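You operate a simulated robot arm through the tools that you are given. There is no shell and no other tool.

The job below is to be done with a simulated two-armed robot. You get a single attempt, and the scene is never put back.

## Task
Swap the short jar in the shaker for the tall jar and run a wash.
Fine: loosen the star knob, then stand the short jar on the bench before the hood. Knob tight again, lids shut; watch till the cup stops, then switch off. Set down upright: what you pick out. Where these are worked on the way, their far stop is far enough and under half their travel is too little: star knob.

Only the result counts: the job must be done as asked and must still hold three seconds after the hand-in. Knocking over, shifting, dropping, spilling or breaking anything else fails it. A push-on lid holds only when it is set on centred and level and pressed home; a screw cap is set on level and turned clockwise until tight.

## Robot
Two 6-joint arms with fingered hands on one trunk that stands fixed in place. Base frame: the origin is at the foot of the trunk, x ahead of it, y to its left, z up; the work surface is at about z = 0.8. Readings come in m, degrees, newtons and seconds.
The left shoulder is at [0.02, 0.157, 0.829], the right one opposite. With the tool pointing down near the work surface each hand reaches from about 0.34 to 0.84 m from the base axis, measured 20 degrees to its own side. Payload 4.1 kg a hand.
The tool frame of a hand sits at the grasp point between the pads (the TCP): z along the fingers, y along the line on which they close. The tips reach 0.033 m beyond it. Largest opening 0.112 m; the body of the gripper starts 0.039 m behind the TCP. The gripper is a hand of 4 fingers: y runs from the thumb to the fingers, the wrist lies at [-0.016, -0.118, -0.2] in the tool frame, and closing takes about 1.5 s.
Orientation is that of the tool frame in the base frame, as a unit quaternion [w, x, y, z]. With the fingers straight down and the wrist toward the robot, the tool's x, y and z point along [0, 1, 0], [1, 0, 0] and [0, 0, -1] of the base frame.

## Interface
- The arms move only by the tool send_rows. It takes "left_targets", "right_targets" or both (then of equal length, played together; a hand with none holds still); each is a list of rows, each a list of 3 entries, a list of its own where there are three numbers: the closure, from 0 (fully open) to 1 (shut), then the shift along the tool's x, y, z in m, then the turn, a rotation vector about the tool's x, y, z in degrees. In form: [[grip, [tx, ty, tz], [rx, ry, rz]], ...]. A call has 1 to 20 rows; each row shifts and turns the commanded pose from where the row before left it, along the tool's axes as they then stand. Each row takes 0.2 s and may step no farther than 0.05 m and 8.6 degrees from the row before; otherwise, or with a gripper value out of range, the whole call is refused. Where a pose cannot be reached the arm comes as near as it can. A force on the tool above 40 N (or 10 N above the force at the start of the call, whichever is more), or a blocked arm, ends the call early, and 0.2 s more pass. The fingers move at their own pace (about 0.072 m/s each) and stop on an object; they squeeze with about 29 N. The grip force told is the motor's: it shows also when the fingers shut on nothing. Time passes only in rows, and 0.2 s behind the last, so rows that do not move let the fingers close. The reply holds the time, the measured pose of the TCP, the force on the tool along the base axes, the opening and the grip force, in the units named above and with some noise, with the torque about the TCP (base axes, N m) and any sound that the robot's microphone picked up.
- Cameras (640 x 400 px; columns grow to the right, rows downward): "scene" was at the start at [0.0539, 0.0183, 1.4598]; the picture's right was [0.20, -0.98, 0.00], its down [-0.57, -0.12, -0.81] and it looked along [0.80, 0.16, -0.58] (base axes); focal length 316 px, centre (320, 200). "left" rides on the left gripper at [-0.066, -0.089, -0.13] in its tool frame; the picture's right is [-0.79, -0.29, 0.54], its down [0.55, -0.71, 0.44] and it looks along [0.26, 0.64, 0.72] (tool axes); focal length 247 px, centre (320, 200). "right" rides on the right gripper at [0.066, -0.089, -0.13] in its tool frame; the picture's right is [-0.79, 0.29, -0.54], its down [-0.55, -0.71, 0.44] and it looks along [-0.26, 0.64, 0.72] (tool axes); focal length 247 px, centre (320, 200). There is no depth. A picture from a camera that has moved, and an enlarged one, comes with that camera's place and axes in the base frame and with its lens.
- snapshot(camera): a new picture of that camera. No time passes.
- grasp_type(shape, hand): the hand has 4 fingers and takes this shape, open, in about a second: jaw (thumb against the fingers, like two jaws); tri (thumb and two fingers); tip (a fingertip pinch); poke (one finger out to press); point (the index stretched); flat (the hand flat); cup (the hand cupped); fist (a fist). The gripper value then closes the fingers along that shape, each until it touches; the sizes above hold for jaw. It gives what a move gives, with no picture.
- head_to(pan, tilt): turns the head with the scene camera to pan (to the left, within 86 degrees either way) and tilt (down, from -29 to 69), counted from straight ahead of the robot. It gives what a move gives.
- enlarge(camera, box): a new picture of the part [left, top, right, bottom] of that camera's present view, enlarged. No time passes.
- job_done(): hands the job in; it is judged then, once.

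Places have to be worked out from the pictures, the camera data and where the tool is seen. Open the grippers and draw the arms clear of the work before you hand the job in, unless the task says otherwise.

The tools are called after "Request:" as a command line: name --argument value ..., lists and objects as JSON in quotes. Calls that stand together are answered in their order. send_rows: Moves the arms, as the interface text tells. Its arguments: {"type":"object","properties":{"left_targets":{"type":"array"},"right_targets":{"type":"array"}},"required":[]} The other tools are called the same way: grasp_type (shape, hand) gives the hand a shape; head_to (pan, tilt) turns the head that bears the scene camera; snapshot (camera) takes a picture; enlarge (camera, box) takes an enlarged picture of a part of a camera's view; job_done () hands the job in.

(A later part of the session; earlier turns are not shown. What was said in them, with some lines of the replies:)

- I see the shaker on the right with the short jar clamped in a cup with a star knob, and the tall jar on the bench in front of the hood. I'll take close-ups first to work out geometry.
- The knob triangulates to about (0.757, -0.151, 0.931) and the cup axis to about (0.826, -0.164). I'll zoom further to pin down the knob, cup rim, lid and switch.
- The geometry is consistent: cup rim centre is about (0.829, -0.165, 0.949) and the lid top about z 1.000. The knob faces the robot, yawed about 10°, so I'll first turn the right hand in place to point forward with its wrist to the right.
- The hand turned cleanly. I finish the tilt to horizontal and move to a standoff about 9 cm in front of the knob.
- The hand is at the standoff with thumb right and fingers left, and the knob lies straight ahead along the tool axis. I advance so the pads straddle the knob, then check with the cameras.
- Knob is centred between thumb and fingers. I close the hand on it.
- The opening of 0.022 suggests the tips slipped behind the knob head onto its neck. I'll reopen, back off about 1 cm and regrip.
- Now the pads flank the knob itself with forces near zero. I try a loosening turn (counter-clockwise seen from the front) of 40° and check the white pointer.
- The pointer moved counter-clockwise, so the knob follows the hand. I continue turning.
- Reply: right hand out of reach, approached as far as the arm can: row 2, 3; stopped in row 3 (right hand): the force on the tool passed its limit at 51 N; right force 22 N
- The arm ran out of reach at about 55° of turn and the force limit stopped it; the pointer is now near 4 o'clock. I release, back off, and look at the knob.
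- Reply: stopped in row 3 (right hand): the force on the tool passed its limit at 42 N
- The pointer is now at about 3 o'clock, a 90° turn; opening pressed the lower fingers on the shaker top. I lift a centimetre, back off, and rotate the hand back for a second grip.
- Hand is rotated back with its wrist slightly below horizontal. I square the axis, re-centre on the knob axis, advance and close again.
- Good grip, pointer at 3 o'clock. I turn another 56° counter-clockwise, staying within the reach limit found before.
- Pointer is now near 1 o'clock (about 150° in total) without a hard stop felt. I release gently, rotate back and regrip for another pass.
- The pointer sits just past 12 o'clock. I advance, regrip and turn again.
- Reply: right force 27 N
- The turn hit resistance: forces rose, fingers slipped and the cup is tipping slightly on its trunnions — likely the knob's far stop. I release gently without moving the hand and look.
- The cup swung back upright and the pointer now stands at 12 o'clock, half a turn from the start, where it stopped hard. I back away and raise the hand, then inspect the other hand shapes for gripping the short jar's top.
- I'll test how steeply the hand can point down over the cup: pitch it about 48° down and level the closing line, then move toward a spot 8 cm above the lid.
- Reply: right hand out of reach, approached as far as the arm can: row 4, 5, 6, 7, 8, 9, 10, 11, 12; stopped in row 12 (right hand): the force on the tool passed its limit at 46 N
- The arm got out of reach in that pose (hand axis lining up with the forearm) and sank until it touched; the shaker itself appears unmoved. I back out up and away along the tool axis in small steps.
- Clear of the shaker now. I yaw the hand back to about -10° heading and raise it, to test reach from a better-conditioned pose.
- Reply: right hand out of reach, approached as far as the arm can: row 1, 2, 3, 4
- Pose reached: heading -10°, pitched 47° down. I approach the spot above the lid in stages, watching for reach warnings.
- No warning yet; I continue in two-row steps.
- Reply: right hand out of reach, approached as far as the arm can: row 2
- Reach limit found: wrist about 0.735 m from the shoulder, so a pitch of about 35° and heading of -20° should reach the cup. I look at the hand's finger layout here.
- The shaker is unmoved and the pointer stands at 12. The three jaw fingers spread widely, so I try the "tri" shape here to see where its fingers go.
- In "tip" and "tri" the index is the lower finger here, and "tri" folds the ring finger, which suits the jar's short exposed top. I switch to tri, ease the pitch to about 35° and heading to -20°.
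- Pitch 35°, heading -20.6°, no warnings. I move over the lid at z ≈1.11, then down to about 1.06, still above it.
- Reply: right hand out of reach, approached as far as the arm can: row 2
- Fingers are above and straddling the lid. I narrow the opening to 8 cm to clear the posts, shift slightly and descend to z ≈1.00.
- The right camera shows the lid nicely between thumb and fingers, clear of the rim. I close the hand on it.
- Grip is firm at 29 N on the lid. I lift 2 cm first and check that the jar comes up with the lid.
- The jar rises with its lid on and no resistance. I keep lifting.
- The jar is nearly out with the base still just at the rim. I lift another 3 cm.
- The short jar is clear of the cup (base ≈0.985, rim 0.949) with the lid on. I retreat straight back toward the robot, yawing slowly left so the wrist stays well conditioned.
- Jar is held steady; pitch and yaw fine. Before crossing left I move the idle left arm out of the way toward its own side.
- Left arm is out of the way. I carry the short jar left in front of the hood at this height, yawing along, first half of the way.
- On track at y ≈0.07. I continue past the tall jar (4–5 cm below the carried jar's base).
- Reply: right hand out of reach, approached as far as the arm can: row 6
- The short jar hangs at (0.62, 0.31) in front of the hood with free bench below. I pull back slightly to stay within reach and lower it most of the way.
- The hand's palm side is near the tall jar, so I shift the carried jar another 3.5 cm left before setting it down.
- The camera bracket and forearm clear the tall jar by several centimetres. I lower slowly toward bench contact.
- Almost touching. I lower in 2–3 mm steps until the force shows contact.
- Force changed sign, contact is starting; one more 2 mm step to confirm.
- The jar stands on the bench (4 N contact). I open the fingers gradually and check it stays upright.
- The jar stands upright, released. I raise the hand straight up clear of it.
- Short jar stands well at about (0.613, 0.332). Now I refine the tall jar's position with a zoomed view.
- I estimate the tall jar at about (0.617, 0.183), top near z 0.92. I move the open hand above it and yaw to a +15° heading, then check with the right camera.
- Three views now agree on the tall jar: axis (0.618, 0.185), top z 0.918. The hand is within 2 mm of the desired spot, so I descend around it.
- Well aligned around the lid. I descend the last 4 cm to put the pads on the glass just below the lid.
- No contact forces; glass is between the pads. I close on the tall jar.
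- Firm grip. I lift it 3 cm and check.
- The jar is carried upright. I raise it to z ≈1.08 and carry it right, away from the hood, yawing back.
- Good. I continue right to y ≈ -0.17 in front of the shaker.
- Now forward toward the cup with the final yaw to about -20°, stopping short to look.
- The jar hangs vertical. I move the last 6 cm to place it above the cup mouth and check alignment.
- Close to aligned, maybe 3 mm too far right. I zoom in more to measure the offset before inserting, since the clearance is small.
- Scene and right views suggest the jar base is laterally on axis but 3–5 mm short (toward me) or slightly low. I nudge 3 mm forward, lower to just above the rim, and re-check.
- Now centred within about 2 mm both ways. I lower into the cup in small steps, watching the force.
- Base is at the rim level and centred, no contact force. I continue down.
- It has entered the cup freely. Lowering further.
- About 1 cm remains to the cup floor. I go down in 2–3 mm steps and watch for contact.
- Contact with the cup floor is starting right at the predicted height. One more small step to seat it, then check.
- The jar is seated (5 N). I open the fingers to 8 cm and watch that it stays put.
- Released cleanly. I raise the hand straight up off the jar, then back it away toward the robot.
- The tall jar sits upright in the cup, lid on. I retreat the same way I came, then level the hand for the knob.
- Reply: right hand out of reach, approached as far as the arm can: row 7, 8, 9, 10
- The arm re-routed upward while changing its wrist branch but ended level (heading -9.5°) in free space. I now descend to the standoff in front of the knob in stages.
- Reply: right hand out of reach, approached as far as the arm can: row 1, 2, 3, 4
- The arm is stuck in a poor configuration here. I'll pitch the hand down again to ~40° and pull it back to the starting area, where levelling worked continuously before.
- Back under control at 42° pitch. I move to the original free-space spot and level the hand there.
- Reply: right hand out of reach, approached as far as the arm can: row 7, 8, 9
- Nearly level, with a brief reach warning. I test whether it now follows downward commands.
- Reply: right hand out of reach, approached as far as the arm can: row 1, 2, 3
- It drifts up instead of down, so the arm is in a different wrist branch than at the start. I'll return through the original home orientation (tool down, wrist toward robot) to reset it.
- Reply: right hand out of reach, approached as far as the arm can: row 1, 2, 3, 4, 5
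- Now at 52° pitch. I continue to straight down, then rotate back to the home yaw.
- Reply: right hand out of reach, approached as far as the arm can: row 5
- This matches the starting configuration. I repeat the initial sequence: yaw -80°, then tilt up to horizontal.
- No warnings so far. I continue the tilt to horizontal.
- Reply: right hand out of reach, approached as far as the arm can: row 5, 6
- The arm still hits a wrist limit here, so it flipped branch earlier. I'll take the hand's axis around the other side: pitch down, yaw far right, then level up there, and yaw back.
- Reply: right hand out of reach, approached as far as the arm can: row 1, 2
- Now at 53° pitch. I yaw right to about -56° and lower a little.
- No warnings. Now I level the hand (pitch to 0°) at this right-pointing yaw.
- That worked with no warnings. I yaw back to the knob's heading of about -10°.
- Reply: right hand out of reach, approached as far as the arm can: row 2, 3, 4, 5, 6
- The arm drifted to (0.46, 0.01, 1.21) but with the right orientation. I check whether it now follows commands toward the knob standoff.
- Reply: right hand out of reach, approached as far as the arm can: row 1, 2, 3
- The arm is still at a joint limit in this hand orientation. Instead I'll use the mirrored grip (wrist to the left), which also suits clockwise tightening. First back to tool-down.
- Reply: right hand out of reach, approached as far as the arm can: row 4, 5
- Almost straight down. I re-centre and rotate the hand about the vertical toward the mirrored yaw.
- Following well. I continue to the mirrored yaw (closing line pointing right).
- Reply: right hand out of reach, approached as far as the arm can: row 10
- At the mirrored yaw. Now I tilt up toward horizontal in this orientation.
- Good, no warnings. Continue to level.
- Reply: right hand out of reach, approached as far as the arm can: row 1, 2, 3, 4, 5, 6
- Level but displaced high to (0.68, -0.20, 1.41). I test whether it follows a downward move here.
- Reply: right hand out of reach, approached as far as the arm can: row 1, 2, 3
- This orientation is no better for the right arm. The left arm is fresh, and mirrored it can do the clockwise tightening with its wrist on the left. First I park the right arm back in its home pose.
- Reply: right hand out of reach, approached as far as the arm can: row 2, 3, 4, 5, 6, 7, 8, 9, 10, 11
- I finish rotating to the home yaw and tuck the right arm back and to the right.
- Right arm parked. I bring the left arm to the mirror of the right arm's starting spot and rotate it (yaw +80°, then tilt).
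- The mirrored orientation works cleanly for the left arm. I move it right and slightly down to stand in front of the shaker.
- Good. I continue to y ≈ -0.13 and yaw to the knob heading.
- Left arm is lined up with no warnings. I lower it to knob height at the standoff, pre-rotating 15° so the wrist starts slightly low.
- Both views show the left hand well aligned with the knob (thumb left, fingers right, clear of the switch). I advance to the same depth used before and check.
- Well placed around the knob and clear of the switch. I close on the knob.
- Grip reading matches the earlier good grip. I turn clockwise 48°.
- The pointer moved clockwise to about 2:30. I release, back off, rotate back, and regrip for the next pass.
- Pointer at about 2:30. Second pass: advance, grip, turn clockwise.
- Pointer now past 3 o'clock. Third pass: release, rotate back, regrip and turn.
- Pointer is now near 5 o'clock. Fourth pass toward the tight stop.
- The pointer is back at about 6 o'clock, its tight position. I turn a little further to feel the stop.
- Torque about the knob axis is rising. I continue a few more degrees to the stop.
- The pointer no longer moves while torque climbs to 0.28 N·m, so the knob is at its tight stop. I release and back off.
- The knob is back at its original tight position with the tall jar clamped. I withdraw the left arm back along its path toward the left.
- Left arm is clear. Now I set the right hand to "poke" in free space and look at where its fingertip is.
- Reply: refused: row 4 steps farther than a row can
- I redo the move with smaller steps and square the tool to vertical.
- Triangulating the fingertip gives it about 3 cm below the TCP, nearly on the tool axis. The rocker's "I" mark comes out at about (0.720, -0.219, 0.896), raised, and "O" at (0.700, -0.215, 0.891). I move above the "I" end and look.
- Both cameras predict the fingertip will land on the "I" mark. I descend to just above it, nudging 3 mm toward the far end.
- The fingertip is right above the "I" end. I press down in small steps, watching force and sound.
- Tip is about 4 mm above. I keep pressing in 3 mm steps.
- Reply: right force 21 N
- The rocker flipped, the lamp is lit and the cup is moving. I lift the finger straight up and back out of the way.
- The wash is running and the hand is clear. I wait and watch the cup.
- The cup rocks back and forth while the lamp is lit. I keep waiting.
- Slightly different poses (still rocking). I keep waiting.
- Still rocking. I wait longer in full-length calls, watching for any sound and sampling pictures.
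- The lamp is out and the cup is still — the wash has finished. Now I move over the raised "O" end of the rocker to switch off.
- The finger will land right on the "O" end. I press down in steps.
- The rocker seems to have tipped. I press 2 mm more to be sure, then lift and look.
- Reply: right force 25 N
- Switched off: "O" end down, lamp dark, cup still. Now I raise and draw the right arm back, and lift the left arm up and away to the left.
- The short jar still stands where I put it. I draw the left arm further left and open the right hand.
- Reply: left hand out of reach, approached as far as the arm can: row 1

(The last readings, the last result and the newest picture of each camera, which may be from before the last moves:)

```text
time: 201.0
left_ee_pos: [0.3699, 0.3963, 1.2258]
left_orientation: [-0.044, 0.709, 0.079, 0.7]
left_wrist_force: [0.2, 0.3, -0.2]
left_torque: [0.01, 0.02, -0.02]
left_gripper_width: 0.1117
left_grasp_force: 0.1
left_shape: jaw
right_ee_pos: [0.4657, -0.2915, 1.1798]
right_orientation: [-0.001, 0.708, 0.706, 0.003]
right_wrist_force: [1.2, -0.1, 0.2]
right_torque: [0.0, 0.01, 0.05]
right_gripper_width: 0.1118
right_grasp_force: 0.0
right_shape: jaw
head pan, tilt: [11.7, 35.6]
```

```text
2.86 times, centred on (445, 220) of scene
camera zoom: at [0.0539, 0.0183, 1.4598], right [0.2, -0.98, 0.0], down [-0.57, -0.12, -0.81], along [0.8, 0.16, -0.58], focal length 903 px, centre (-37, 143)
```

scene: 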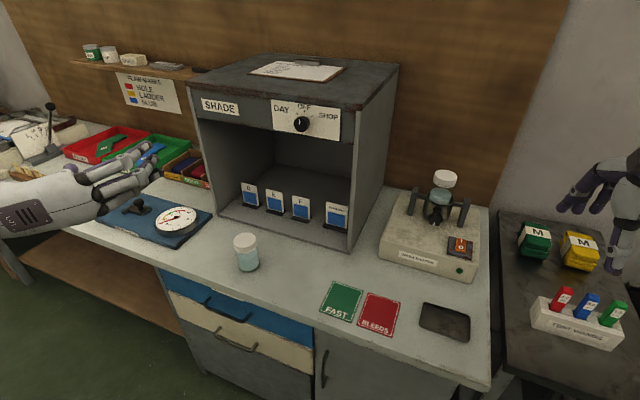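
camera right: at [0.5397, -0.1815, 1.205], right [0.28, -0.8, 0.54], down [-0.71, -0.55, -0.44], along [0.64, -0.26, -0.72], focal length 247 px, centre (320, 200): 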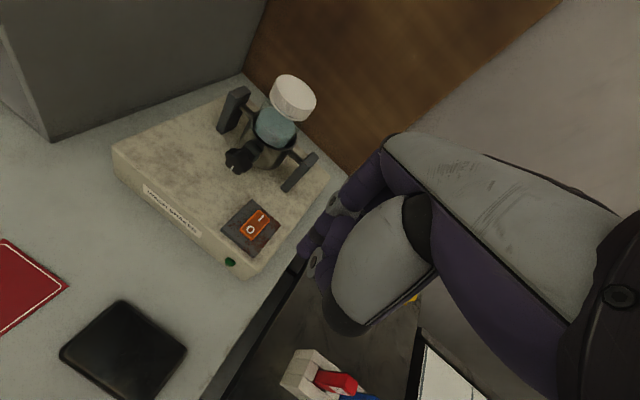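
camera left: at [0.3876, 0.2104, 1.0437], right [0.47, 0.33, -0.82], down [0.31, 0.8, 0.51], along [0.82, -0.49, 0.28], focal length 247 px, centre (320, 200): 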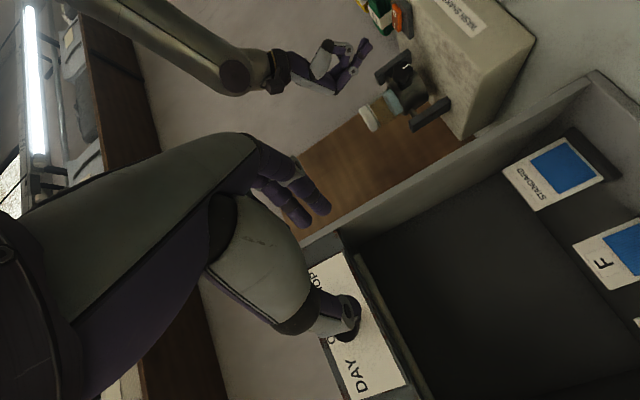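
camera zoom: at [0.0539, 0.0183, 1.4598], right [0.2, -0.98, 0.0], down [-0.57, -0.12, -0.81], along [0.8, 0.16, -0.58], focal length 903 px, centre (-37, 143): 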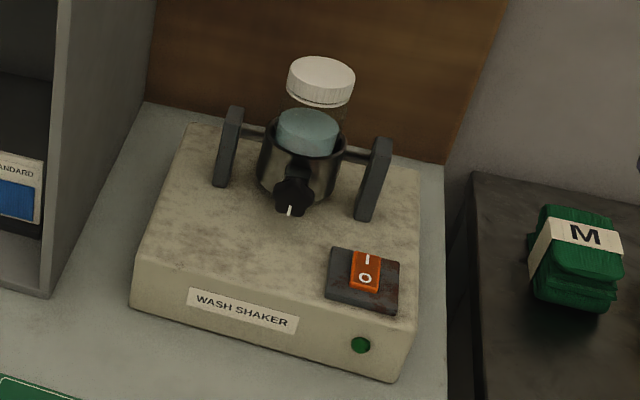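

Everything is as asked. The short jar stands upright and closed before the hood, and the tall jar is clamped in the cup with the knob tight. The wash has run and stopped, the switch is off, and both hands are open and clear. I hand in the job.

Request:
job_done

```text
The job is handed in.
```

The jars are swapped, one wash has run to its end, and I've handed the job in. I don't have the judge's result.

- **Short jar:** it stands upright with its lid on, on the bench before the hood, a little left of where the tall jar was.
- **Tall jar:** it sits upright in the shaker cup with its lid on.
- **Star knob:** I loosened it half a turn to its stop. After the swap I turned it back until it would tighten no further, with the pointer where it started.
- **Wash:** I switched it on and waited until the cup stopped and the lamp went out. Then I switched it off.
- **Arms:** both hands are open and drawn back.

Three times the right arm passed its force limit and stopped. Twice was at the knob: once when it ran out of reach while turning, and once when the fingers pressed on the shaker top as they opened. The third was beside the shaker, when the hand sank after going out of reach. The cup also tipped briefly at the loosening stop, then swung back upright. In the pictures afterwards the shaker had not moved and nothing was spilled or knocked over. The right arm could no longer reach the knob to tighten it, so I used the left arm for that.
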